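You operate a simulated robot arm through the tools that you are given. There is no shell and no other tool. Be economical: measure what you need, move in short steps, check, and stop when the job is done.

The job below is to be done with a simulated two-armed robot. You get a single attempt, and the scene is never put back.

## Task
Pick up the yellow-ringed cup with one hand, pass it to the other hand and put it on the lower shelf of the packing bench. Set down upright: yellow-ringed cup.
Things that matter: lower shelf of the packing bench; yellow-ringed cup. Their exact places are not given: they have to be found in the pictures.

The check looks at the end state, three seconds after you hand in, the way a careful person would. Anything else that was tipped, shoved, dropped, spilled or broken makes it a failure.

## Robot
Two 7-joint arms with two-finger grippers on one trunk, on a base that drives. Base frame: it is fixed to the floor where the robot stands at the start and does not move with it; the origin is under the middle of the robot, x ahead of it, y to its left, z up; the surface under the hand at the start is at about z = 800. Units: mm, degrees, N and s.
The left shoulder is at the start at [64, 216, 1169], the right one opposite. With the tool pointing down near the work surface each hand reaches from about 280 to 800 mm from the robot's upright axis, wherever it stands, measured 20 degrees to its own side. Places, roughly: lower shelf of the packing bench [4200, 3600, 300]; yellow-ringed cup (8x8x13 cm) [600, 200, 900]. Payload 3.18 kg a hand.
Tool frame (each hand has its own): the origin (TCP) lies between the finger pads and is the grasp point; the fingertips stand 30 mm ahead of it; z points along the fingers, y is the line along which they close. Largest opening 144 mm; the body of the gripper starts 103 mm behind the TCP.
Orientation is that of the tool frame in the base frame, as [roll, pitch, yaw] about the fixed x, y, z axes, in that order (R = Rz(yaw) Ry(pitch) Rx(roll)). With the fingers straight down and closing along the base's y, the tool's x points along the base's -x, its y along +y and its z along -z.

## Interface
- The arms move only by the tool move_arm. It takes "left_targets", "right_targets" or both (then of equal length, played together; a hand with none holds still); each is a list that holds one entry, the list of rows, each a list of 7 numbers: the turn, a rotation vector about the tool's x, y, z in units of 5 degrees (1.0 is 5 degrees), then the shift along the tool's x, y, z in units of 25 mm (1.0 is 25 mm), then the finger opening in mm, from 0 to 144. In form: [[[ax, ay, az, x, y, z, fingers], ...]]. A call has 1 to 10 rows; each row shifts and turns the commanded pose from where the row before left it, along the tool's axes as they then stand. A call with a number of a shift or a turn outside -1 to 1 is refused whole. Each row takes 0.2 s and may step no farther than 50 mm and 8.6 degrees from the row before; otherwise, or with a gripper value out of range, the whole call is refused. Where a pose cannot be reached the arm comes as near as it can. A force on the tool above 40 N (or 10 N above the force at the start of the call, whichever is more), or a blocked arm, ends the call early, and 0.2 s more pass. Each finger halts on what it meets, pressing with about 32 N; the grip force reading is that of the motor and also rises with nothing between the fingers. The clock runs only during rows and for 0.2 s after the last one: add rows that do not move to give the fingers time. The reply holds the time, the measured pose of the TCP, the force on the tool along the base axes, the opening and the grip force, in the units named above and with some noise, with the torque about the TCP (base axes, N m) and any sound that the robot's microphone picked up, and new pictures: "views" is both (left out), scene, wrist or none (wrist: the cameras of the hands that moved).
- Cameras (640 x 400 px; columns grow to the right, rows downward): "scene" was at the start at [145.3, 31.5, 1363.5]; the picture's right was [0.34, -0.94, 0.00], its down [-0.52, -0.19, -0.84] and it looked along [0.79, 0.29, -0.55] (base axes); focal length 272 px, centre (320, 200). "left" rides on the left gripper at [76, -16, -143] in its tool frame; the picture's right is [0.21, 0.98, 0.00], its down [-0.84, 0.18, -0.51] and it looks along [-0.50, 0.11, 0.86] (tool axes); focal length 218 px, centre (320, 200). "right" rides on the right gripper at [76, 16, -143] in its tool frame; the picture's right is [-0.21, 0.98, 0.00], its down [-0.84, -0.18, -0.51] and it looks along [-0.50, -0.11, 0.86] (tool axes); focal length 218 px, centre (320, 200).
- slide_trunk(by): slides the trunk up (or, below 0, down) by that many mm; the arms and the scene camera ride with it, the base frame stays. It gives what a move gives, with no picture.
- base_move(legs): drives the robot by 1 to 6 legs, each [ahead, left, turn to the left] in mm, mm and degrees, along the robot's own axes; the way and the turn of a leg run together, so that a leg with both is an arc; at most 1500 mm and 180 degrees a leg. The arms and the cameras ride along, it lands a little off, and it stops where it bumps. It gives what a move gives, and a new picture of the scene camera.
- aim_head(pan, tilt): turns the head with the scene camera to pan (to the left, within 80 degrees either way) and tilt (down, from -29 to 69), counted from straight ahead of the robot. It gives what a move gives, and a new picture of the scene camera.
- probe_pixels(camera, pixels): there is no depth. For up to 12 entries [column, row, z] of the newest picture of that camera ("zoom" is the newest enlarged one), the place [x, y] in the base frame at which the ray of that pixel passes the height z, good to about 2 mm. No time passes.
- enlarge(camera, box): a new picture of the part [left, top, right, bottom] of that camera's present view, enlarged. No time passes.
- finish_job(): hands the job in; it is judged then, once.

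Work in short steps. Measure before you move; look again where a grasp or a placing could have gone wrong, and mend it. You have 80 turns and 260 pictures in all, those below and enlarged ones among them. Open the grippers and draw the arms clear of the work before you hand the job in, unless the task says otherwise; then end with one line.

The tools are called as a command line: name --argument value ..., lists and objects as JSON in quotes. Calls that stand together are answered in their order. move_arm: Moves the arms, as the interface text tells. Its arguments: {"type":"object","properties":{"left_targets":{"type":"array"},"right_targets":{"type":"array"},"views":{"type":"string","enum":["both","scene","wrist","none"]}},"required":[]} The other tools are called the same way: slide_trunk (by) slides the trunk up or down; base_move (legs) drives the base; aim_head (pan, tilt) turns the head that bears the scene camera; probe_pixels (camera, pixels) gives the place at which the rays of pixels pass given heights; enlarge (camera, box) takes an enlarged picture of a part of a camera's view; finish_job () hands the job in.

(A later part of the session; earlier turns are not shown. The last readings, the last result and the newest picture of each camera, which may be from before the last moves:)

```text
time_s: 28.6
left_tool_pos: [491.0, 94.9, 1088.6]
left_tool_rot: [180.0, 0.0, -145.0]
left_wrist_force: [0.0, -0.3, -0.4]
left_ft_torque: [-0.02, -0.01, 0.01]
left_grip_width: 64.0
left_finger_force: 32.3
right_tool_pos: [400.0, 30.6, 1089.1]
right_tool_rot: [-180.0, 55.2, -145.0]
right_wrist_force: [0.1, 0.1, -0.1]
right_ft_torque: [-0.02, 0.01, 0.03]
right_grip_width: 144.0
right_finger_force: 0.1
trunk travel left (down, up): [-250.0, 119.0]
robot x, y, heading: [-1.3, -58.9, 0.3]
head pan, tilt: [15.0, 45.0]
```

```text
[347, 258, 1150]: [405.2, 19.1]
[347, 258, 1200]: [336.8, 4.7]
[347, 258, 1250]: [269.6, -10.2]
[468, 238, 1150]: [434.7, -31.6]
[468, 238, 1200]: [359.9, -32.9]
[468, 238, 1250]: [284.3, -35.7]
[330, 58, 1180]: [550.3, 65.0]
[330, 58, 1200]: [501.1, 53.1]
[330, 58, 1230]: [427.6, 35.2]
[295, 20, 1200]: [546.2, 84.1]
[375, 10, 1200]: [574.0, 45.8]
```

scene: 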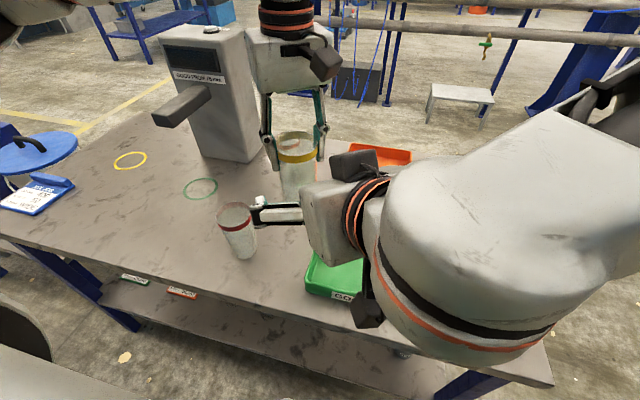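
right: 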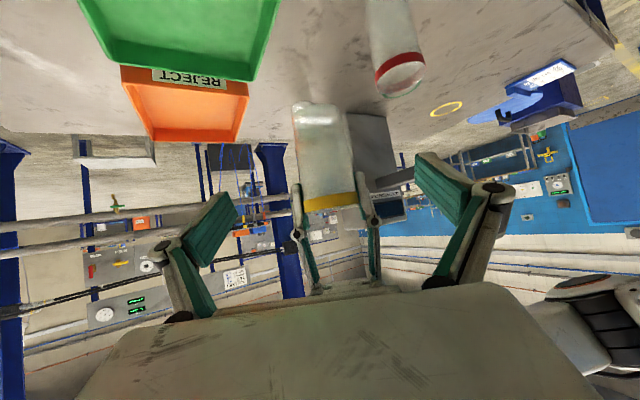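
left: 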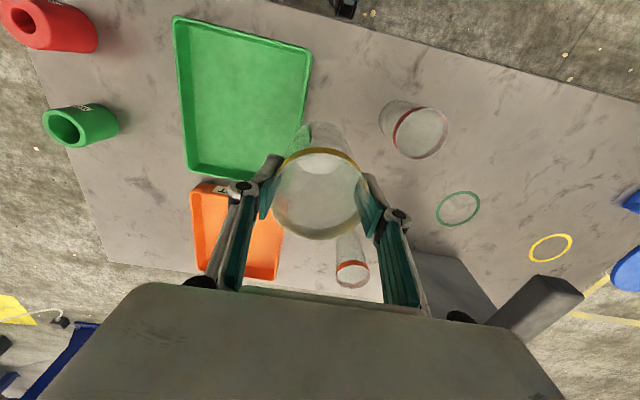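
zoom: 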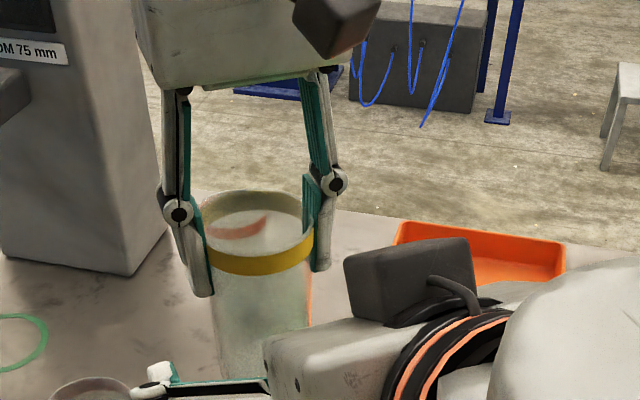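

Estimated clearance between box and camera is 45–65 mm throughout, and the wrist view has the cup centred. I'll advance 85 mm and check.

move_arm --right_targets '[[[0, 0, 0, 0, 0, 0.85, 144], [0, 0, 0, 0, 0, 0.85, 144], [0, 0, 0, 0, 0, 0.85, 144], [0, 0, 0, 0, 0, 0.85, 144], [0, 0, 0, 0, 0, 0, 144]]]'

enlarge --camera "scene" --box '[200, 60, 440, 210]'

```text
time_s: 29.8
left_tool_pos: [491.0, 94.2, 1089.5]
left_tool_rot: [-180.0, 0.1, -145.0]
left_wrist_force: [0.6, -0.2, -0.5]
left_ft_torque: [0.0, 0.0, -0.04]
left_grip_width: 63.9
left_finger_force: 32.1
right_tool_pos: [458.6, 70.8, 1039.1]
right_tool_rot: [-179.9, 54.9, -144.8]
right_wrist_force: [-0.5, -0.6, -0.2]
right_ft_torque: [-0.02, 0.0, -0.03]
right_grip_width: 144.0
right_finger_force: 0.0
trunk travel left (down, up): [-250.0, 119.0]
robot x, y, heading: [-2.3, -61.1, 0.0]
head pan, tilt: [15.0, 45.0]
```

scene: 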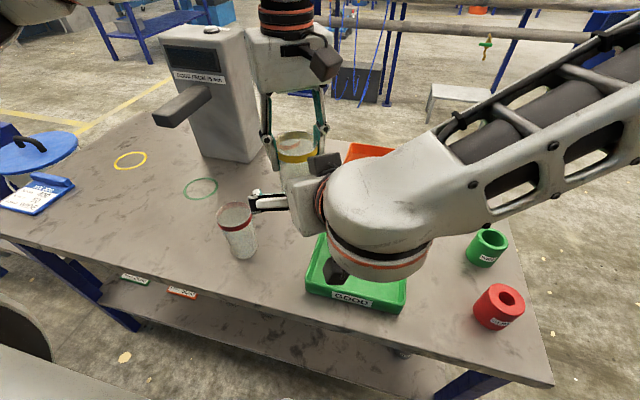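
right: 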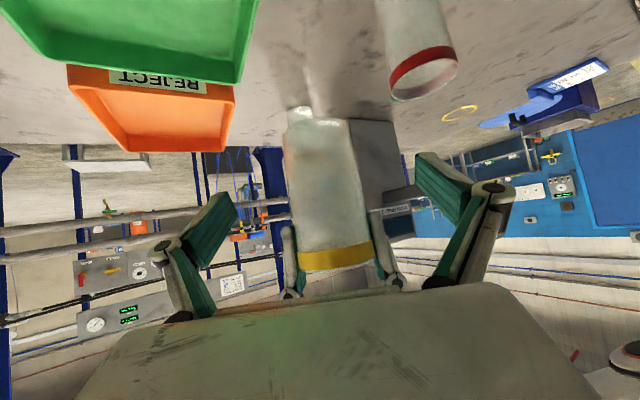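

```text
2.67 times, centred on (320, 135) of scene
```

zoom: 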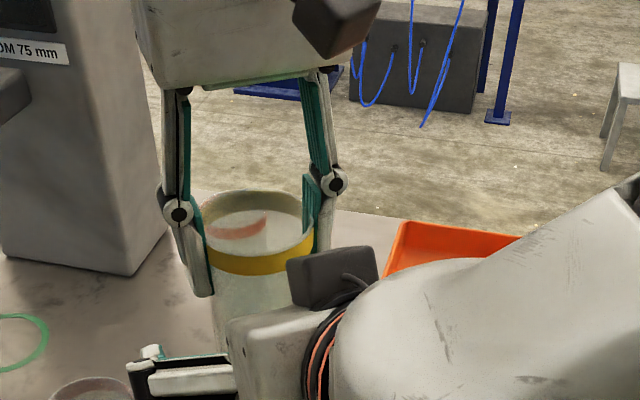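

All clear so far. I'll advance the last 43 mm.

move_arm --right_targets '[[[0, 0, 0, 0, 0, 0.87, 144], [0, 0, 0, 0, 0, 0.87, 144], [0, 0, 0, 0, 0, 0, 144]]]'

enlarge --camera "scene" --box '[200, 60, 440, 210]'

```text
time_s: 30.6
left_tool_pos: [490.4, 96.6, 1089.5]
left_tool_rot: [179.9, 0.0, -145.1]
left_wrist_force: [0.5, 1.0, -0.5]
left_ft_torque: [0.0, 0.01, -0.01]
left_grip_width: 63.9
left_finger_force: 32.2
right_tool_pos: [487.0, 92.5, 1014.1]
right_tool_rot: [-179.9, 55.1, -145.0]
right_wrist_force: [-0.4, 0.1, 0.0]
right_ft_torque: [0.01, 0.0, -0.01]
right_grip_width: 144.0
right_finger_force: 0.0
trunk travel left (down, up): [-250.0, 119.0]
robot x, y, heading: [-2.4, -63.1, -0.1]
head pan, tilt: [15.0, 45.0]
```

scene: 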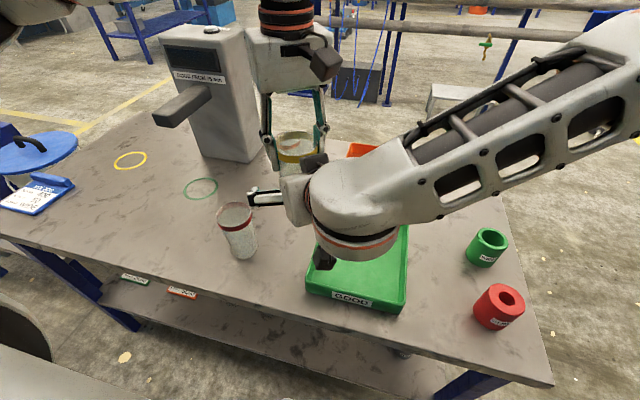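
right: 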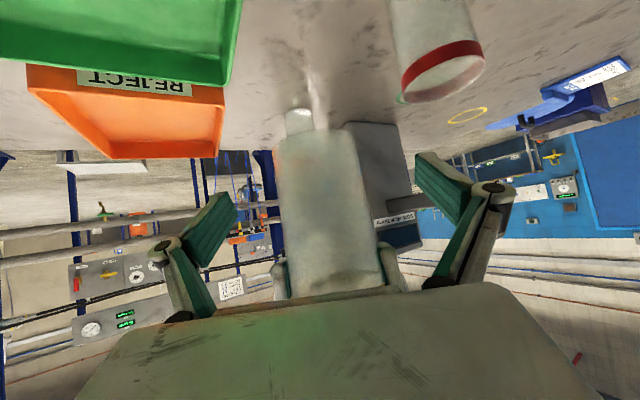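

```text
2.67 times, centred on (320, 135) of scene
```

zoom: 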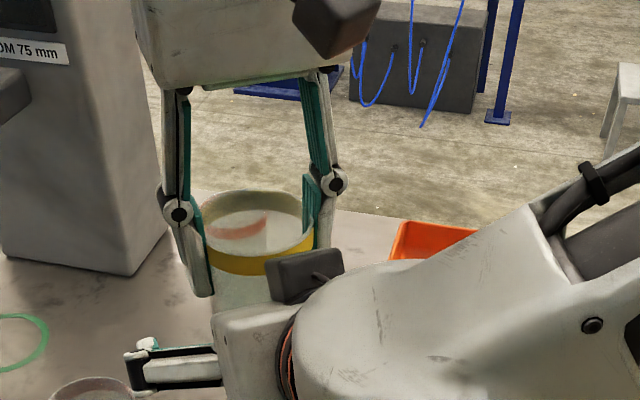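

The cup is between the right fingers, centred near column 325 of the wrist view. I'll close gently.

move_arm --right_targets '[[[0, 0, 0, 0, 0, 0, 120], [0, 0, 0, 0, 0, 0, 100], [0, 0, 0, 0, 0, 0, 85], [0, 0, 0, 0, 0, 0, 75], [0, 0, 0, 0, 0, 0, 67], [0, 0, 0, 0, 0, 0, 60], [0, 0, 0, 0, 0, 0, 52], [0, 0, 0, 0, 0, 0, 45], [0, 0, 0, 0, 0, 0, 45]]]'

```text
time_s: 32.6
left_tool_pos: [490.2, 94.8, 1088.6]
left_tool_rot: [180.0, 0.0, -144.9]
left_wrist_force: [1.0, 0.2, -0.7]
left_ft_torque: [0.0, -0.01, -0.06]
left_grip_width: 64.1
left_finger_force: 32.1
right_tool_pos: [486.8, 93.3, 1015.4]
right_tool_rot: [-179.9, 55.2, -145.0]
right_wrist_force: [-0.4, -0.7, 0.4]
right_ft_torque: [0.0, -0.04, 0.04]
right_grip_width: 61.2
right_finger_force: 32.0
trunk travel left (down, up): [-250.0, 119.0]
robot x, y, heading: [-1.4, -58.0, 0.1]
head pan, tilt: [15.0, 45.0]
```

scene: 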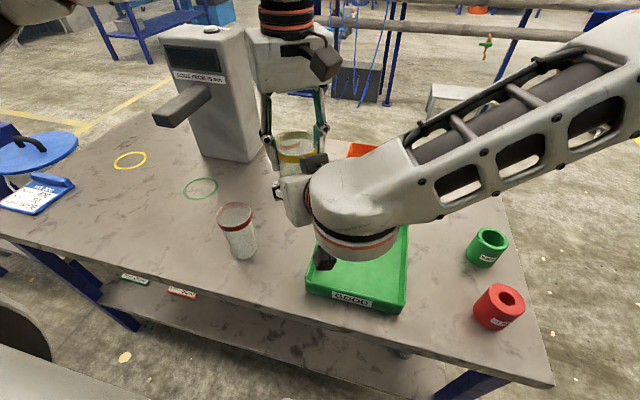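
right: 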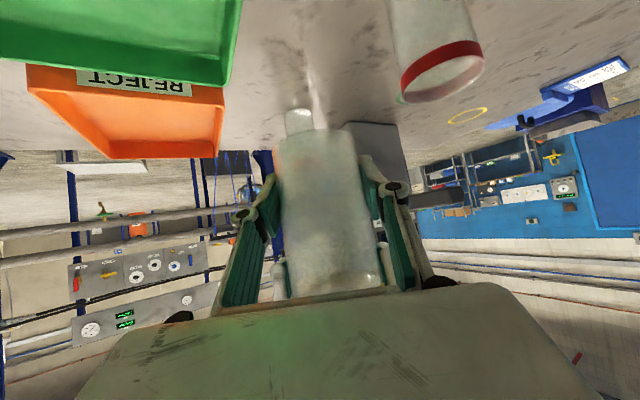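

The right hand holds the cup at 61 mm and 32 N with no side forces. I'll open the left hand and raise it straight up.

move_arm --left_targets '[[[0, 0, 0, 0, 0, 0, 75], [0, 0, 0, 0, 0, 0, 100], [0, 0, 0, 0, 0, 0, 120], [0, 0, 0, 0, 0, 0, 120], [0, 0, 0, 0, 0, -1, 120], [0, 0, 0, 0, 0, -1, 120], [0, 0, 0, 0, 0, -1, 120], [0, 0, 0, 0, 0, -1, 120], [0, 0, 0, 0, 0, 0, 120]]]'

enlarge --camera "scene" --box '[200, 60, 440, 210]'

```text
time_s: 34.6
left_tool_pos: [497.1, 113.1, 1156.2]
left_tool_rot: [-180.0, 0.0, -145.0]
left_wrist_force: [0.1, -0.6, -0.1]
left_ft_torque: [0.0, 0.02, 0.0]
left_grip_width: 119.6
left_finger_force: 0.1
left hand out of reach, approached as far as the arm can: row 5, 6, 7, 8
right_tool_pos: [487.3, 92.3, 1014.6]
right_tool_rot: [179.9, 55.0, -145.0]
right_wrist_force: [-0.7, -0.2, 0.2]
right_ft_torque: [-0.03, 0.01, 0.01]
right_grip_width: 61.0
right_finger_force: 32.1
trunk travel left (down, up): [-250.0, 119.0]
robot x, y, heading: [-2.6, -60.9, -0.0]
head pan, tilt: [15.0, 45.0]
```

scene: 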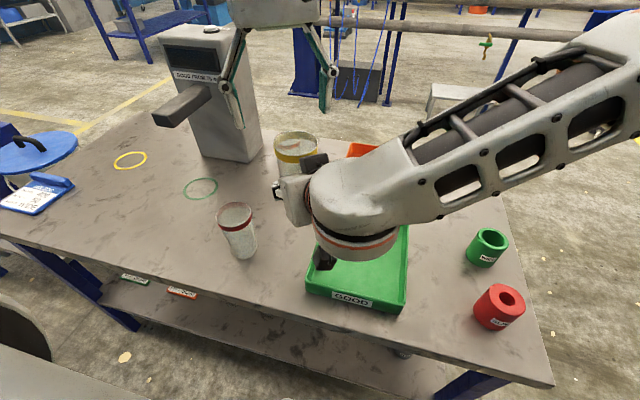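
left: 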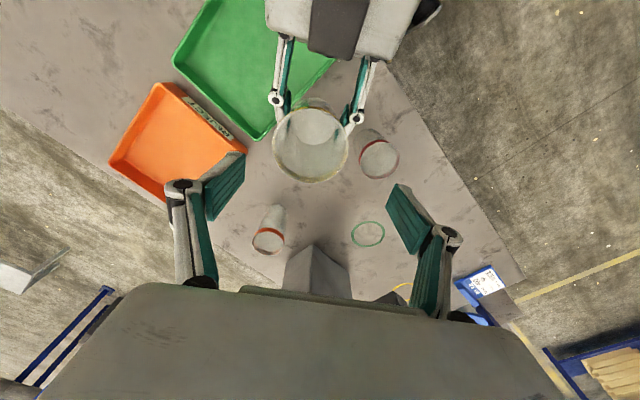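

```text
2.67 times, centred on (320, 135) of scene
```

zoom: 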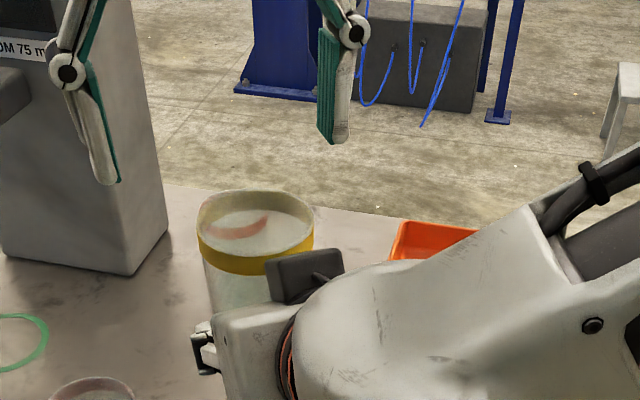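

The handover worked: the right hand alone holds the cup upright at 61 mm. I'll part the hands, left back out to the left and right with the cup towards its own side.

move_arm --left_targets '[[[0, 0, 0, -0.574, 0.819, 0, 120], [0, 0, 0, -0.574, 0.819, 0, 120], [0, 0, 0, -0.574, 0.819, 0, 120], [0, 0, 0, -0.574, 0.819, 0, 120], [0, 0, 0, -0.574, 0.819, 0, 120], [0, 0, 0, -0.574, 0.819, 0, 120], [0, 0, 0, -0.574, 0.819, 0, 120], [0, 0, 0, -0.574, 0.819, 0, 120], [0, 0, 0, -0.574, 0.819, 0, 120], [0, 0, 0, 0, 0, 0, 120]]]' --right_targets '[[[0, 0, 0, 0, 0, 0, 45], [0, 0, 0, 0.329, -0.819, -0.47, 45], [0, 0, 0, 0.329, -0.819, -0.47, 45], [0, 0, 0, 0.329, -0.819, -0.47, 45], [0, 0, 0, 0.329, -0.819, -0.47, 45], [0, 0, 0, 0.329, -0.819, -0.47, 45], [0, 0, 0, 0.329, -0.819, -0.47, 45], [0, 0, 0, 0.329, -0.819, -0.47, 45], [0, 0, 0, 0.329, -0.819, -0.47, 45], [0, 0, 0, 0, 0, 0, 45]]]' --views "scene"

```text
time_s: 36.8
left_tool_pos: [495.8, 338.6, 1157.1]
left_tool_rot: [-180.0, 0.1, -145.0]
left_wrist_force: [0.3, -0.7, 0.5]
left_ft_torque: [0.01, 0.03, 0.0]
left_grip_width: 120.0
left_finger_force: 0.2
right_tool_pos: [485.2, -9.8, 1015.8]
right_tool_rot: [180.0, 55.0, -145.0]
right_wrist_force: [0.3, 0.2, -1.0]
right_ft_torque: [-0.06, -0.04, 0.0]
right_grip_width: 61.2
right_finger_force: 32.1
right hand out of reach, approached as far as the arm can: row 6, 7, 8, 9
trunk travel left (down, up): [-250.0, 119.0]
robot x, y, heading: [-1.6, -58.2, 0.2]
head pan, tilt: [15.0, 45.0]
```

scene: 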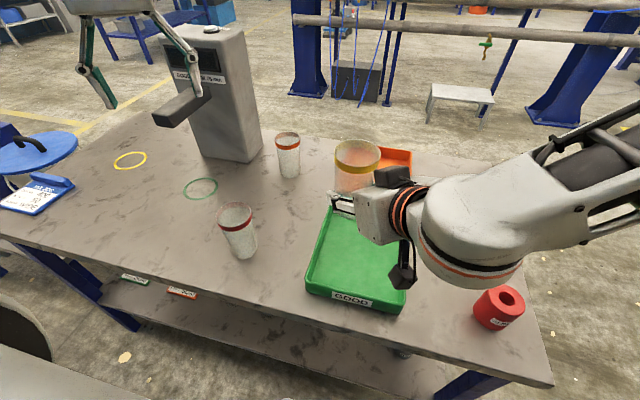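

The cup is safe and upright. The right arm is limited at azimuth 35°, so I'll rotate it about the vertical to azimuth 0°, and yaw the left hand back to neutral.

move_arm --left_targets '[[[0, 0, 1, 0, 0, 0, 100], [0, 0, 1, 0, 0, 0, 100], [0, 0, 1, 0, 0, 0, 100], [0, 0, 1, 0, 0, 0, 100], [0, 0, 1, 0, 0, 0, 100], [0, 0, 1, 0, 0, 0, 100], [0, 0, 1, 0, 0, 0, 100], [0, 0, 0, 0, 0, 0, 100]]]' --right_targets '[[[0.819, 0, 0.574, 0, 0, 0, 45], [0.819, 0, 0.574, 0, 0, 0, 45], [0.819, 0, 0.574, 0, 0, 0, 45], [0.819, 0, 0.574, 0, 0, 0, 45], [0.819, 0, 0.574, 0, 0, 0, 45], [0.819, 0, 0.574, 0, 0, 0, 45], [0.819, 0, 0.574, 0, 0, 0, 45], [0, 0, 0, 0, 0, 0, 45]]]' --views "none"

```text
time_s: 38.8
left_tool_pos: [496.1, 337.1, 1156.4]
left_tool_rot: [180.0, 0.0, -179.9]
left_wrist_force: [0.0, 0.0, 0.7]
left_ft_torque: [0.02, -0.01, 0.0]
left_grip_width: 99.9
left_finger_force: 0.1
right_tool_pos: [511.7, -36.4, 1025.6]
right_tool_rot: [174.1, 53.4, 170.0]
right_wrist_force: [-1.1, 0.4, -1.2]
right_ft_torque: [0.0, -0.01, 0.04]
right_grip_width: 61.3
right_finger_force: 31.7
trunk travel left (down, up): [-250.0, 119.0]
robot x, y, heading: [-1.1, -64.6, -0.2]
head pan, tilt: [15.0, 45.0]
stopped in row 8 (right hand): the arm was blocked; the commanded pose is now the measured one
```

The right arm reports "blocked" at an odd pose (roll 174°, yaw 170°). I'll look at it before doing anything else.

aim_head --pan -10 --tilt 40

enlarge --camera "right" --box '[0, 0, 640, 400]'

```text
time_s: 39.7
left_tool_pos: [496.0, 339.2, 1156.6]
left_tool_rot: [180.0, 0.0, 179.9]
left_wrist_force: [-0.3, 0.2, 1.0]
left_ft_torque: [-0.02, -0.02, 0.04]
left_grip_width: 100.0
left_finger_force: 0.1
right_tool_pos: [512.0, -37.4, 1026.2]
right_tool_rot: [174.1, 53.4, 170.1]
right_wrist_force: [0.0, -1.0, -0.8]
right_ft_torque: [0.03, 0.01, 0.01]
right_grip_width: 61.2
right_finger_force: 32.0
trunk travel left (down, up): [-250.0, 119.0]
robot x, y, heading: [-0.4, -60.0, 0.1]
head pan, tilt: [-10.0, 40.0]
```

scene: 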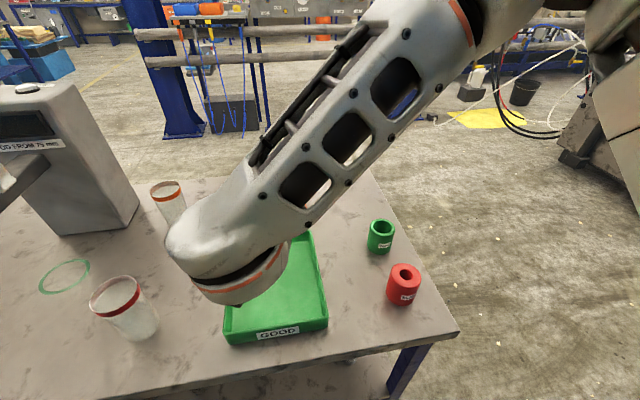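

```text
1.00 times, centred on (320, 200) of right (not enlarged: the box is as wide or as high as the picture)
```

zoom: 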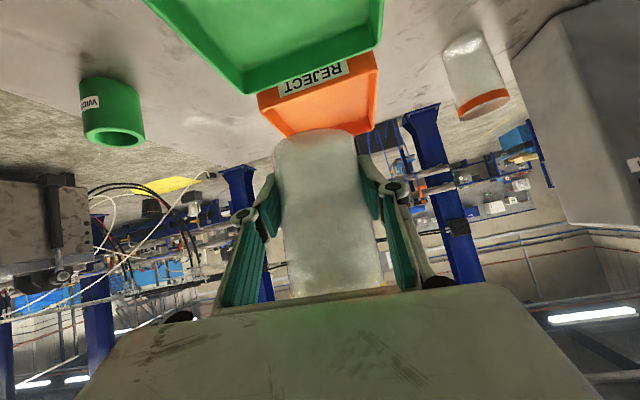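

There's no contact force and the grip is steady, so it seems the arm swung through a posture change. I'll level the cup: roll +5.9°, pitch +1.6°.

move_arm --right_targets '[[[0.59, -0.16, 0, 0, 0, 0, 45], [0.59, -0.16, 0, 0, 0, 0, 45], [0, 0, 0, 0, 0, 0, 45]]]' --views "none"

```text
time_s: 40.7
left_tool_pos: [496.2, 338.0, 1157.3]
left_tool_rot: [-180.0, 0.1, 180.0]
left_wrist_force: [0.2, 1.0, -0.2]
left_ft_torque: [0.03, 0.0, 0.01]
left_grip_width: 99.7
left_finger_force: 0.0
right_tool_pos: [533.7, -64.7, 1038.6]
right_tool_rot: [174.2, 53.2, 160.8]
right_wrist_force: [0.5, -0.8, 0.2]
right_ft_torque: [0.0, -0.02, 0.01]
right_grip_width: 61.1
right_finger_force: 32.2
trunk travel left (down, up): [-250.0, 119.0]
robot x, y, heading: [-0.4, -60.6, -0.3]
head pan, tilt: [-10.0, 40.0]
stopped in row 3 (right hand): the arm was blocked; the commanded pose is now the measured one
```

The arm drifts while changing posture. To be safe I'll back the base away from the table before sorting this out.

base_move --legs '[[-500, 0, 0]]'

aim_head --pan -20 --tilt 25

```text
time_s: 43.7
left_tool_pos: [-7.1, 337.1, 1156.6]
left_tool_rot: [-179.9, 0.0, 179.8]
left_wrist_force: [0.2, -0.4, 0.8]
left_ft_torque: [0.01, -0.03, -0.03]
left_grip_width: 100.0
left_finger_force: 0.0
right_tool_pos: [30.8, -64.0, 1038.6]
right_tool_rot: [174.2, 53.4, 160.8]
right_wrist_force: [0.0, -0.4, -0.4]
right_ft_torque: [-0.02, 0.0, -0.03]
right_grip_width: 61.1
right_finger_force: 31.7
trunk travel left (down, up): [-250.0, 119.0]
robot x, y, heading: [-504.8, -59.4, -0.1]
head pan, tilt: [-10.0, 40.0]
```

scene: 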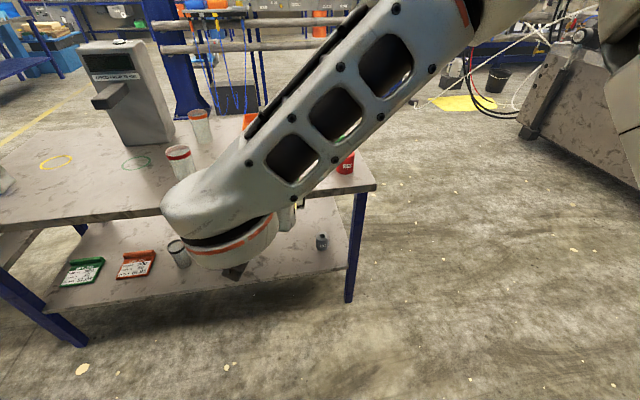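

```text
time_s: 44.5
left_tool_pos: [-6.1, 337.9, 1157.2]
left_tool_rot: [180.0, 0.0, 179.9]
left_wrist_force: [0.1, 0.1, 0.3]
left_ft_torque: [-0.01, 0.02, 0.0]
left_grip_width: 99.9
left_finger_force: 0.0
right_tool_pos: [31.7, -64.8, 1038.5]
right_tool_rot: [174.1, 53.3, 160.6]
right_wrist_force: [0.5, 0.0, -0.1]
right_ft_torque: [0.02, 0.0, 0.0]
right_grip_width: 61.4
right_finger_force: 32.0
trunk travel left (down, up): [-250.0, 119.0]
robot x, y, heading: [-501.4, -59.6, 0.1]
head pan, tilt: [-20.0, 25.0]
```

scene: 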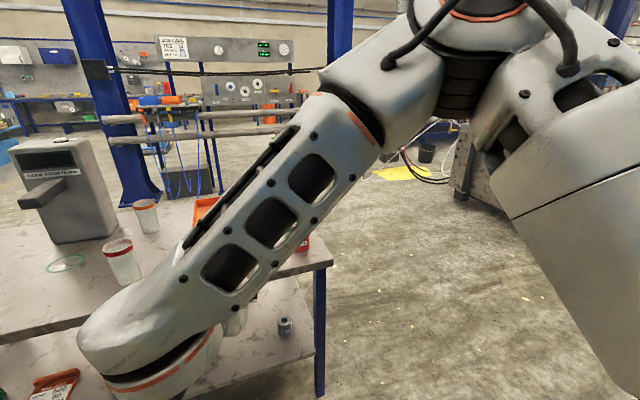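

Free space now. The elbow is high and out to the right. I'll follow the arm's natural direction (forward-right) while levelling, and see if it settles.

move_arm --right_targets '[[[0.4, -0.1, 0, -0.5, -0.5, 0.6, 45], [0.4, -0.1, 0, -0.5, -0.5, 0.6, 45], [0.38, -0.1, 0, -0.5, -0.5, 0.6, 45], [0, 0, 0, 0, 0, 0, 45], [0, 0, 0, 0, 0, 0, 45]]]' --views "wrist"

```text
time_s: 45.6
left_tool_pos: [-5.0, 337.0, 1156.5]
left_tool_rot: [-180.0, 0.0, 179.8]
left_wrist_force: [0.2, 0.4, -0.1]
left_ft_torque: [0.01, 0.0, 0.01]
left_grip_width: 99.8
left_finger_force: 0.1
right_tool_pos: [75.7, -116.9, 1039.9]
right_tool_rot: [-180.0, 54.8, 160.7]
right_wrist_force: [0.1, -0.4, 0.1]
right_ft_torque: [-0.02, -0.01, -0.02]
right_grip_width: 61.0
right_finger_force: 31.5
trunk travel left (down, up): [-250.0, 119.0]
robot x, y, heading: [-502.2, -58.5, -0.1]
head pan, tilt: [-20.0, 25.0]
```

right: 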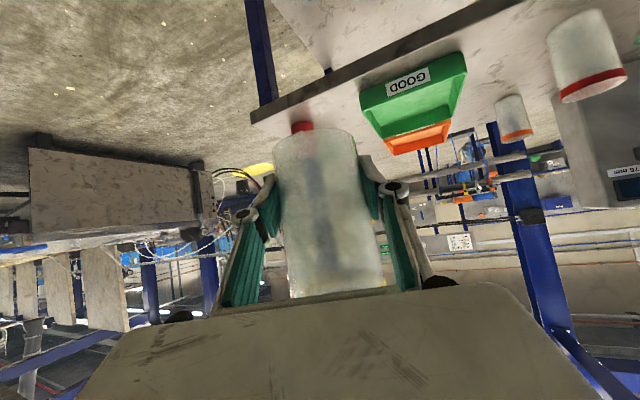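

The arm settled: level (roll 180°, pitch 54.8°), and the cup is held at about (578,−58) relative to the robot. Now I'll look towards the packing bench to plan the drive.

aim_head --pan 45 --tilt 15

enlarge --camera "scene" --box '[240, 120, 400, 220]'

```text
time_s: 47.0
left_tool_pos: [-6.4, 336.6, 1156.9]
left_tool_rot: [-180.0, 0.0, 179.9]
left_wrist_force: [-0.4, -0.3, 0.2]
left_ft_torque: [0.02, 0.0, -0.02]
left_grip_width: 100.1
left_finger_force: 0.0
right_tool_pos: [77.9, -117.4, 1039.2]
right_tool_rot: [-179.9, 54.8, 160.7]
right_wrist_force: [-0.6, 0.5, -1.1]
right_ft_torque: [0.01, 0.03, 0.02]
right_grip_width: 61.1
right_finger_force: 31.8
trunk travel left (down, up): [-250.0, 119.0]
robot x, y, heading: [-503.8, -62.9, -0.3]
head pan, tilt: [45.0, 15.0]
```

scene: 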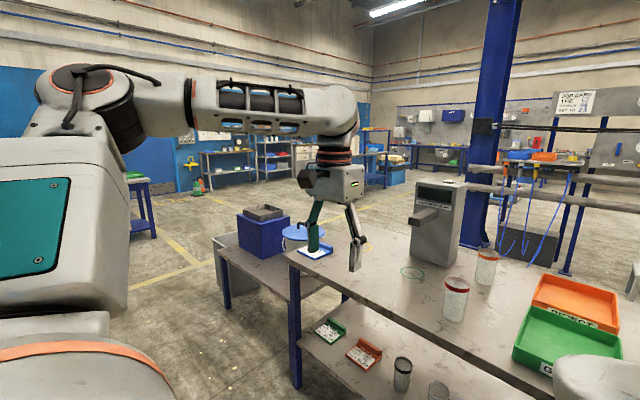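

```text
4.00 times, centred on (320, 170) of scene
```

zoom: 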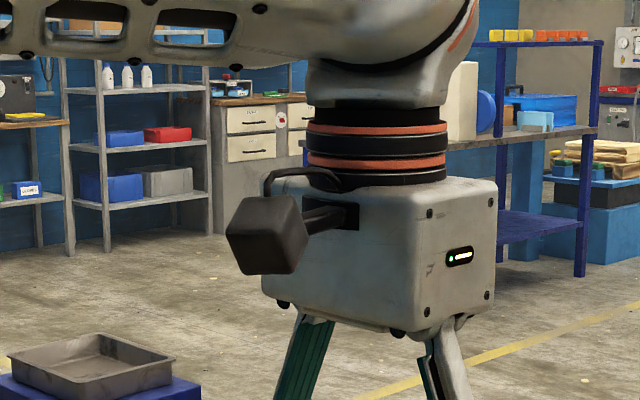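

I'll probe some floor points: the side table's leg feet, the yellow line, and the bench legs seen in the zoom.

probe_pixels --camera "scene" --pixels '[[228, 308, 0], [300, 387, 0], [145, 235, 0], [215, 235, 800], [180, 250, 0], [200, 192, 0], [262, 217, 700]]'

probe_pixels --camera "zoom" --pixels '[[580, 276, 0], [500, 262, 0], [600, 40, 1100], [590, 128, 800], [585, 222, 300], [500, 243, 300], [500, 212, 300], [470, 355, 0]]'

```text
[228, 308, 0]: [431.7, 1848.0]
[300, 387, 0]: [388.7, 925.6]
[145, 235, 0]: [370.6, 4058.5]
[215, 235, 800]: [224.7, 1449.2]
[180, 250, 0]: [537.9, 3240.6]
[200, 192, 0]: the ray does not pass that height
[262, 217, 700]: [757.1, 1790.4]
```

```text
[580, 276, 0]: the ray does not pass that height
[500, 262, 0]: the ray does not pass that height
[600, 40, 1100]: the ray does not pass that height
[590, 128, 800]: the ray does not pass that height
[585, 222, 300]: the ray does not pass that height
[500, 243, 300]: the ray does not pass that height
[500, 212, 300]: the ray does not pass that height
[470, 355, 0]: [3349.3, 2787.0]
```

The side table ends near y≈1900, so I'll drive left to about y≈2700 and then forward. First I'll check that the left side is clear.

aim_head --pan 80 --tilt 20

```text
time_s: 48.0
left_tool_pos: [-5.4, 336.7, 1157.1]
left_tool_rot: [180.0, 0.1, 179.9]
left_wrist_force: [0.5, 0.1, 0.3]
left_ft_torque: [-0.01, -0.02, 0.03]
left_grip_width: 100.2
left_finger_force: 0.0
right_tool_pos: [76.7, -116.4, 1040.6]
right_tool_rot: [-179.9, 54.7, 160.8]
right_wrist_force: [0.2, 0.0, -0.8]
right_ft_torque: [0.01, 0.01, 0.01]
right_grip_width: 60.9
right_finger_force: 31.9
trunk travel left (down, up): [-250.0, 119.0]
robot x, y, heading: [-501.8, -56.5, -0.2]
head pan, tilt: [80.0, 20.0]
```

scene: 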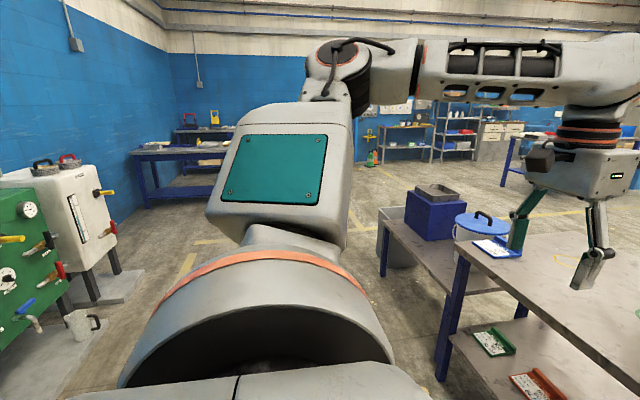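

A machine stands at the rear left (columns 0–120) and a bench in the distance. I'll probe their floor positions.

probe_pixels --camera "scene" --pixels '[[145, 275, 0], [90, 345, 0], [70, 385, 0], [150, 207, 0], [190, 255, 0], [380, 278, 0], [440, 380, 0], [412, 265, 0], [450, 230, 800]]'

```text
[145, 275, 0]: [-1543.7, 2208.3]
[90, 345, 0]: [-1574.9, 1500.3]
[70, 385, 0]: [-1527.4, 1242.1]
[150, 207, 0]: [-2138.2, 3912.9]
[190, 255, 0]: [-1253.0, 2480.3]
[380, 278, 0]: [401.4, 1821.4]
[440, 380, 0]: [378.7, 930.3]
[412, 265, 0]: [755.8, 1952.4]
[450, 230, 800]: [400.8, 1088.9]
```

The corridor is clear (machine edge at x≤−1525, side table at x≥225). I'll back 150 mm and drive left 2800 mm.

base_move --legs '[[-150, 0, 0], [0, 1500, 0], [0, 1300, 0]]'

aim_head --pan 8 --tilt 12

```text
time_s: 73.4
left_tool_pos: [-212.6, 3141.8, 1157.3]
left_tool_rot: [-179.9, 0.0, -178.6]
left_wrist_force: [-0.9, -0.5, -0.1]
left_ft_torque: [0.01, 0.03, -0.01]
left_grip_width: 99.8
left_finger_force: 0.0
right_tool_pos: [-117.5, 2689.9, 1040.1]
right_tool_rot: [-179.9, 54.8, 162.3]
right_wrist_force: [0.4, 0.2, 0.1]
right_ft_torque: [-0.01, 0.03, -0.02]
right_grip_width: 61.1
right_finger_force: 32.2
trunk travel left (down, up): [-250.0, 119.0]
robot x, y, heading: [-698.3, 2736.3, 1.6]
head pan, tilt: [80.0, 20.0]
```

scene: 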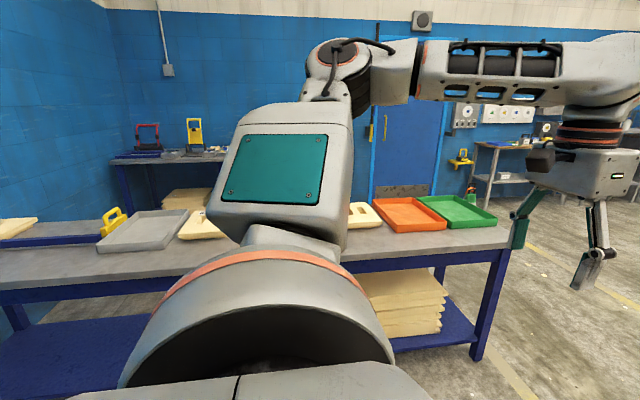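

```text
time_s: 74.9
left_tool_pos: [-213.3, 3141.8, 1156.2]
left_tool_rot: [-179.9, 0.0, -178.5]
left_wrist_force: [0.2, 0.5, -0.4]
left_ft_torque: [0.0, -0.01, -0.04]
left_grip_width: 100.0
left_finger_force: 0.1
right_tool_pos: [-117.6, 2690.9, 1040.9]
right_tool_rot: [-179.9, 54.8, 162.3]
right_wrist_force: [-0.2, -0.8, -1.3]
right_ft_torque: [0.0, -0.02, 0.01]
right_grip_width: 61.1
right_finger_force: 32.1
trunk travel left (down, up): [-250.0, 119.0]
robot x, y, heading: [-694.2, 2731.3, 1.5]
head pan, tilt: [8.0, 12.0]
```

scene: 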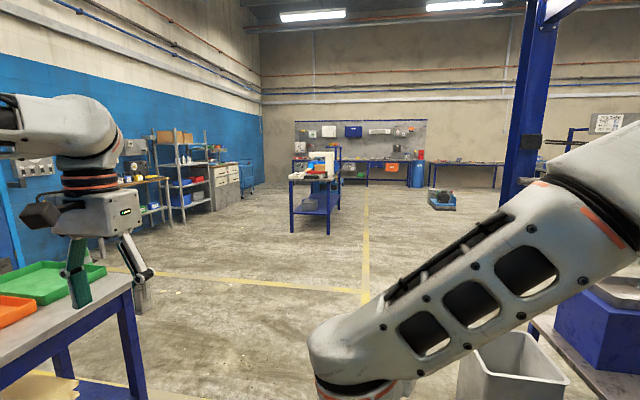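

The packing bench is ahead at pixel (315,185), with its long side facing −y (the aisle). The floor ahead is clear, so I'll drive forward about 3500 mm, keeping off the left bench.

base_move --legs '[[0, -50, -3], [1500, 0, 0], [1500, 0, 0], [500, -100, 0]]'

aim_head --pan 40 --tilt 20

```text
time_s: 92.7
left_tool_pos: [3310.8, 2848.0, 1157.5]
left_tool_rot: [180.0, 0.0, 178.2]
left_wrist_force: [0.7, 0.1, -0.8]
left_ft_torque: [0.04, 0.04, -0.03]
left_grip_width: 100.3
left_finger_force: 0.1
right_tool_pos: [3378.9, 2391.5, 1039.1]
right_tool_rot: [-179.9, 54.9, 159.0]
right_wrist_force: [0.7, 0.0, 0.2]
right_ft_torque: [-0.04, 0.02, -0.06]
right_grip_width: 61.1
right_finger_force: 31.9
trunk travel left (down, up): [-250.0, 119.0]
robot x, y, heading: [2803.5, 2464.1, -1.7]
head pan, tilt: [8.0, 12.0]
```

scene: 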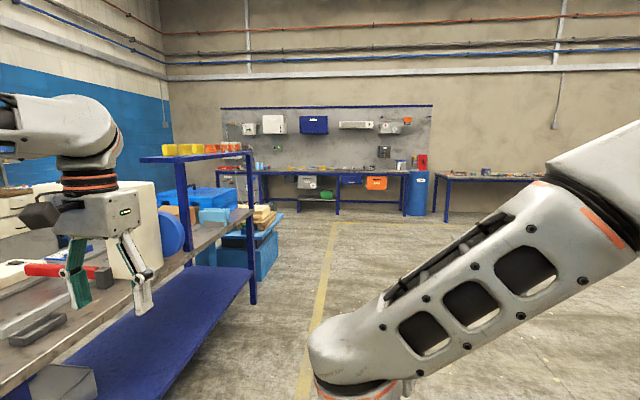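

```text
time_s: 93.6
left_tool_pos: [3310.4, 2847.8, 1157.6]
left_tool_rot: [-179.9, -0.1, 178.3]
left_wrist_force: [-0.2, -0.4, 0.3]
left_ft_torque: [-0.01, 0.01, -0.01]
left_grip_width: 99.9
left_finger_force: 0.0
right_tool_pos: [3378.4, 2392.2, 1038.8]
right_tool_rot: [-179.9, 54.8, 158.9]
right_wrist_force: [-0.3, 0.2, -0.5]
right_ft_torque: [0.04, 0.03, -0.01]
right_grip_width: 60.9
right_finger_force: 32.0
trunk travel left (down, up): [-250.0, 119.0]
robot x, y, heading: [2803.9, 2467.9, -2.0]
head pan, tilt: [40.0, 20.0]
```

scene: 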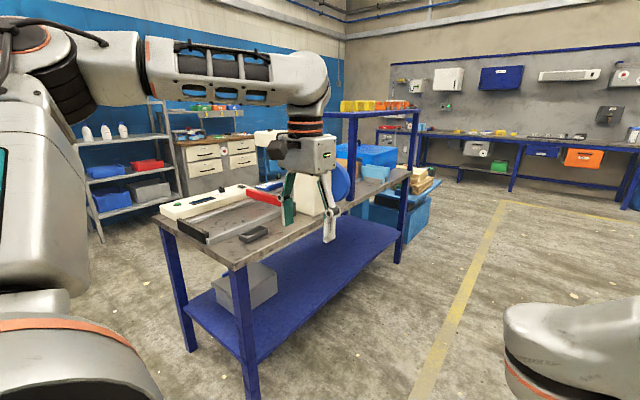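

Very clear view: the lower blue shelf is empty except for a grey box at its west end. I'll measure the shelf edges, table top and legs.

probe_pixels --camera "scene" --pixels '[[254, 363, 300], [400, 240, 300], [188, 312, 300], [252, 397, 0], [398, 262, 0], [192, 348, 0], [240, 270, 800], [412, 176, 800], [152, 217, 800], [277, 290, 300], [350, 222, 300], [325, 300, 300]]'

enlarge --camera "scene" --box '[180, 160, 436, 320]'

```text
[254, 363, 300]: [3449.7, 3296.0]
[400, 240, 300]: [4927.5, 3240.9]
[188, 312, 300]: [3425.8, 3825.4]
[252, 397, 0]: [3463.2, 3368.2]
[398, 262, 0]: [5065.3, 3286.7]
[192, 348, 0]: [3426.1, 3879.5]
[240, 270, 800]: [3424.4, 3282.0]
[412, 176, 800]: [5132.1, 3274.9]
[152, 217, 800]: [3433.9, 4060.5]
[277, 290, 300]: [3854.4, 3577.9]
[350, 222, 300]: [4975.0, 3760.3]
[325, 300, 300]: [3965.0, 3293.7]
```

```text
2.50 times, centred on (308, 240) of scene
```

zoom: 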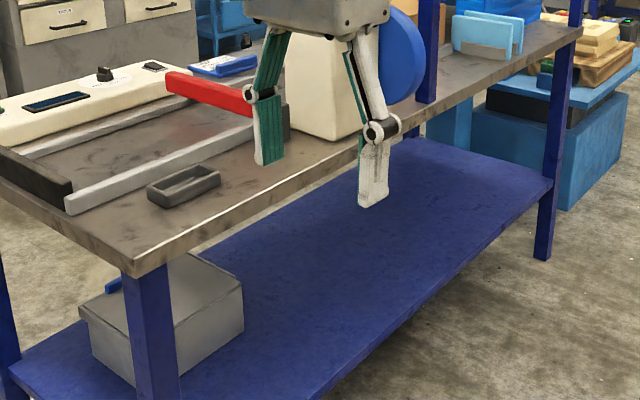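

Measured: bench top front edge y≈3280, shelf front edge y≈3290, x from 3430 to about 5000. I'll place the cup around (4300, 3400). First I'll try the low posture in this open aisle: trunk down 250 mm.

slide_trunk --by -250

move_arm --right_targets '[[[0, 0, 0, 0.817, 0, 0.576, 45], [0, 0, 0, 0.817, 0, 0.576, 45], [0, 0, 0, 0.817, 0, 0.576, 45], [0, 0, 0, 0.817, 0, 0.576, 45], [0, 0, 0, 0.817, 0, 0.576, 45], [0, 0, 0, 0.817, 0, 0.576, 45], [0, 0, 0, 0.817, 0, 0.576, 45], [0, 0, 0, 0.817, 0, 0.576, 45], [0, 0, 0, 0, 0, 0, 45]]]' --views "none"

```text
time_s: 96.2
left_tool_pos: [3338.1, 2848.1, 707.0]
left_tool_rot: [-179.9, -30.6, 178.2]
left_wrist_force: [-0.1, 0.2, -0.3]
left_ft_torque: [0.0, -0.02, 0.0]
left_grip_width: 100.0
left_finger_force: 0.0
right_tool_pos: [3377.5, 2392.0, 790.8]
right_tool_rot: [180.0, 54.9, 158.8]
right_wrist_force: [-0.6, -0.5, -1.1]
right_ft_torque: [0.02, 0.02, 0.01]
right_grip_width: 61.2
right_finger_force: 32.4
trunk travel left (down, up): [0.0, 369.0]
robot x, y, heading: [2803.4, 2466.6, -1.9]
head pan, tilt: [40.0, 20.0]
```

```text
time_s: 97.6
left_tool_pos: [3338.2, 2846.2, 705.6]
left_tool_rot: [-179.9, -30.6, 178.1]
left_wrist_force: [0.0, 0.1, -0.9]
left_ft_torque: [-0.01, -0.02, -0.03]
left_grip_width: 99.9
left_finger_force: 0.0
right_tool_pos: [3412.5, 2361.4, 680.3]
right_tool_rot: [169.7, 52.4, 142.3]
right_wrist_force: [0.0, 0.3, 0.4]
right_ft_torque: [0.05, 0.03, 0.01]
right_grip_width: 60.9
right_finger_force: 32.1
trunk travel left (down, up): [0.0, 369.0]
robot x, y, heading: [2801.0, 2466.0, -1.7]
head pan, tilt: [40.0, 20.0]
stopped in row 6 (right hand): the arm was blocked; the commanded pose is now the measured one
```

The right arm got blocked again with a skewed orientation (roll 170°, yaw 142°), and the left dropped when the trunk slid. I'll look at both arms.

aim_head --pan -25 --tilt 30

enlarge --camera "right" --box '[0, 0, 640, 400]'

```text
time_s: 98.9
left_tool_pos: [3339.3, 2848.2, 706.2]
left_tool_rot: [180.0, -30.7, 178.0]
left_wrist_force: [0.4, -0.5, 0.1]
left_ft_torque: [-0.03, -0.02, 0.01]
left_grip_width: 100.1
left_finger_force: 0.1
right_tool_pos: [3412.2, 2362.8, 682.4]
right_tool_rot: [169.4, 52.5, 142.3]
right_wrist_force: [0.2, 0.1, -0.4]
right_ft_torque: [0.02, -0.01, 0.0]
right_grip_width: 60.9
right_finger_force: 32.6
trunk travel left (down, up): [0.0, 369.0]
robot x, y, heading: [2802.0, 2465.7, -1.8]
head pan, tilt: [-25.0, 30.0]
```

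scene: 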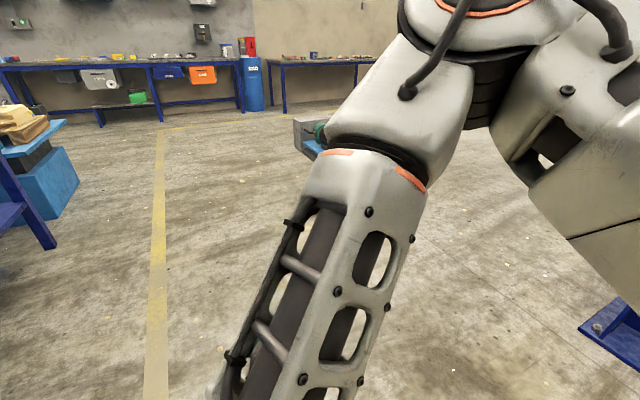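

```text
1.00 times, centred on (320, 200) of right (not enlarged: the box is as wide or as high as the picture)
```

zoom: 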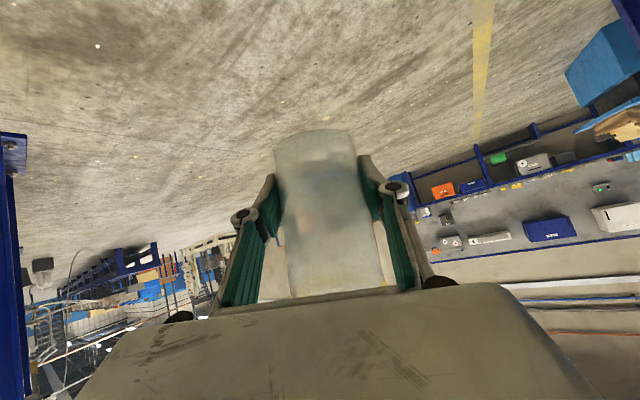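

The forearm now hangs down with the elbow high; this posture favours pointing to the robot's right. I'll accept that azimuth and turn the base to suit later. Now I'll level the cup while easing outward.

move_arm --right_targets '[[[0.53, -0.125, 0, -0.36, 0, 0.48, 45], [0.53, -0.125, 0, -0.36, 0, 0.48, 45], [0.53, -0.125, 0, -0.36, 0, 0.48, 45], [0.53, -0.125, 0, -0.36, 0, 0.48, 45], [0, 0, 0, 0, 0, 0, 45], [0, 0, 0, 0, 0, 0, 45]]]' --views "none"

```text
time_s: 100.3
left_tool_pos: [3338.9, 2846.4, 705.9]
left_tool_rot: [180.0, -30.7, 178.2]
left_wrist_force: [-0.5, 0.2, -0.3]
left_ft_torque: [0.01, -0.02, -0.01]
left_grip_width: 99.9
left_finger_force: 0.2
right_tool_pos: [3462.6, 2330.5, 683.1]
right_tool_rot: [179.8, 54.9, 141.7]
right_wrist_force: [-0.4, 0.0, -0.5]
right_ft_torque: [-0.02, -0.01, -0.04]
right_grip_width: 61.1
right_finger_force: 32.3
trunk travel left (down, up): [0.0, 369.0]
robot x, y, heading: [2798.6, 2466.9, -1.9]
head pan, tilt: [-25.0, 30.0]
```

Level again. I'll continue down in smaller stages with slight outward motion.

move_arm --right_targets '[[[0, 0, 0, 0.589, 0, 0.9, 45], [0, 0, 0, 0.589, 0, 0.9, 45], [0, 0, 0, 0.589, 0, 0.9, 45], [0, 0, 0, 0.589, 0, 0.9, 45], [0, 0, 0, 0, 0, 0, 45]]]' --views "none"

```text
time_s: 101.7
left_tool_pos: [3338.4, 2847.3, 706.3]
left_tool_rot: [-180.0, -30.5, 178.2]
left_wrist_force: [-0.7, -0.3, 0.5]
left_ft_torque: [0.0, -0.02, 0.0]
left_grip_width: 100.0
left_finger_force: 0.1
right_tool_pos: [3511.9, 2267.7, 596.8]
right_tool_rot: [175.2, 53.9, 132.3]
right_wrist_force: [0.5, -0.2, -0.2]
right_ft_torque: [-0.01, -0.02, 0.03]
right_grip_width: 61.1
right_finger_force: 31.8
trunk travel left (down, up): [0.0, 369.0]
robot x, y, heading: [2803.2, 2461.6, -2.2]
head pan, tilt: [-25.0, 30.0]
stopped in row 5 (right hand): the arm was blocked; the commanded pose is now the measured one
```

The arm wants to swing clockwise as it lowers, so I'll command that explicitly: level first, then descend with a 3° clockwise yaw and a rightward shift per row.

move_arm --right_targets '[[[0.48, -0.11, 0, -0.2, -0.32, 0.29, 45], [0.48, -0.11, 0, -0.2, -0.32, 0.29, 45], [0, 0, 0, 0, 0, 0, 45], [0.49, 0, 0.344, 0.451, -0.32, 0.75, 45], [0.49, 0, 0.344, 0.451, -0.32, 0.75, 45], [0.49, 0, 0.344, 0.451, -0.32, 0.75, 45], [0.49, 0, 0.344, 0.451, -0.32, 0.75, 45], [0.49, 0, 0.344, 0.451, -0.32, 0.75, 45], [0, 0, 0, 0, 0, 0, 45]]]' --views "none"

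```text
time_s: 103.7
left_tool_pos: [3338.3, 2846.8, 705.4]
left_tool_rot: [-180.0, -30.6, 178.2]
left_wrist_force: [0.0, 0.8, -0.5]
left_ft_torque: [-0.02, 0.0, 0.02]
left_grip_width: 99.7
left_finger_force: 0.1
right_tool_pos: [3506.8, 2188.7, 494.3]
right_tool_rot: [-179.9, 55.0, 117.8]
right_wrist_force: [-0.3, 0.3, -0.9]
right_ft_torque: [0.01, 0.03, -0.02]
right_grip_width: 61.1
right_finger_force: 31.7
trunk travel left (down, up): [0.0, 369.0]
robot x, y, heading: [2802.9, 2466.2, -1.9]
head pan, tilt: [-25.0, 30.0]
```

That worked: z=494, level, no block. I'll try three more rows down with less swing.

move_arm --right_targets '[[[0.25, 0, 0.17, 0.6, -0.25, 0.7, 45], [0.25, 0, 0.17, 0.6, -0.25, 0.7, 45], [0.25, 0, 0.17, 0.6, -0.25, 0.7, 45], [0, 0, 0, 0, 0, 0, 45]]]' --views "none"

```text
time_s: 104.7
left_tool_pos: [3339.2, 2848.4, 706.3]
left_tool_rot: [-180.0, -30.6, 178.2]
left_wrist_force: [-0.2, -0.1, -1.4]
left_ft_torque: [0.0, -0.03, 0.01]
left_grip_width: 100.0
left_finger_force: 0.0
right_tool_pos: [3499.1, 2164.9, 427.6]
right_tool_rot: [-179.8, 55.1, 113.3]
right_wrist_force: [0.4, 0.3, -1.0]
right_ft_torque: [0.03, 0.0, -0.02]
right_grip_width: 61.1
right_finger_force: 32.0
trunk travel left (down, up): [0.0, 369.0]
robot x, y, heading: [2802.9, 2467.7, -1.9]
head pan, tilt: [-25.0, 30.0]
```

z=428 and still level. I'll check that it can also go the remaining way down here, over open floor, before going near the bench.

move_arm --right_targets '[[[0.25, 0, 0.17, 0.6, -0.25, 0.7, 45], [0.25, 0, 0.17, 0.6, -0.25, 0.7, 45], [0.25, 0, 0.17, 0.6, -0.25, 0.7, 45], [0.25, 0, 0.17, 0.6, -0.25, 0.7, 45], [0, 0, 0, 0, 0, 0, 45]]]' --views "none"

aim_head --pan -25 --tilt 50

```text
time_s: 105.9
left_tool_pos: [3338.5, 2847.3, 706.6]
left_tool_rot: [-179.9, -30.6, 178.1]
left_wrist_force: [-0.4, -0.3, -0.4]
left_ft_torque: [-0.01, 0.0, -0.01]
left_grip_width: 99.9
left_finger_force: 0.0
right_tool_pos: [3482.4, 2134.2, 339.4]
right_tool_rot: [-179.6, 55.0, 107.4]
right_wrist_force: [0.3, -0.7, -0.7]
right_ft_torque: [0.02, -0.03, 0.01]
right_grip_width: 61.4
right_finger_force: 32.2
trunk travel left (down, up): [0.0, 369.0]
robot x, y, heading: [2801.7, 2466.4, -1.7]
head pan, tilt: [-25.0, 30.0]
```

```text
time_s: 106.8
left_tool_pos: [3338.8, 2847.4, 707.2]
left_tool_rot: [-180.0, -30.7, 178.2]
left_wrist_force: [-0.2, 0.1, -0.3]
left_ft_torque: [-0.01, 0.01, 0.01]
left_grip_width: 100.0
left_finger_force: 0.1
right_tool_pos: [3482.9, 2134.6, 339.4]
right_tool_rot: [-179.7, 55.0, 107.5]
right_wrist_force: [0.0, 0.0, -0.6]
right_ft_torque: [0.02, 0.0, 0.02]
right_grip_width: 60.9
right_finger_force: 32.5
trunk travel left (down, up): [0.0, 369.0]
robot x, y, heading: [2802.9, 2463.7, -2.0]
head pan, tilt: [-25.0, 50.0]
```

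scene: 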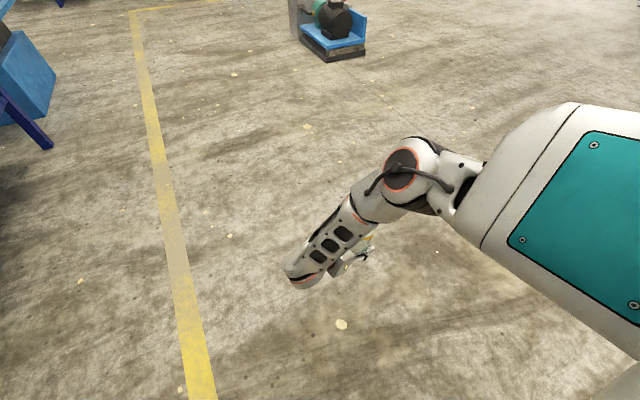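

The hand reaches z=339 (cup bottom about 301) with the forearm hanging from a raised elbow. To choose a base heading I need to know where the elbow and wrist are.

probe_pixels --camera "scene" --pixels '[[400, 170, 900], [400, 170, 800], [345, 225, 700], [345, 225, 600], [305, 275, 500], [305, 275, 450], [290, 275, 480], [345, 325, 0], [370, 240, 430]]'

enlarge --camera "scene" --box '[240, 100, 480, 300]'

```text
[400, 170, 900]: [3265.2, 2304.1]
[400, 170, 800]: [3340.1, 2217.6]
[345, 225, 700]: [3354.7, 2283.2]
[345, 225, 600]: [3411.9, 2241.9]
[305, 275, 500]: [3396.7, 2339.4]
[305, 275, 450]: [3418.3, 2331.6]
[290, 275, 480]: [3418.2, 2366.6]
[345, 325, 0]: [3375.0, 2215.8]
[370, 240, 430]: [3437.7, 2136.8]
```

```text
2.00 times, centred on (360, 200) of scene
```

zoom: 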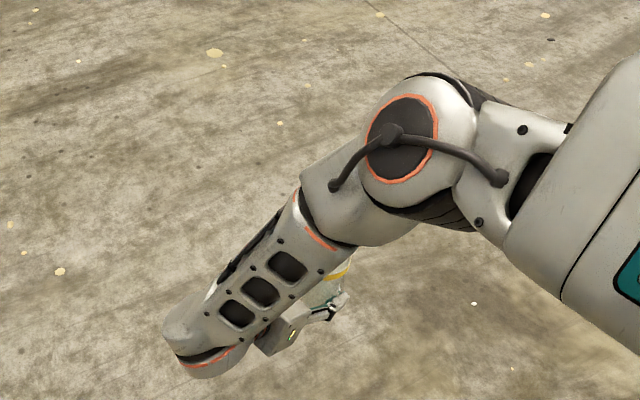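

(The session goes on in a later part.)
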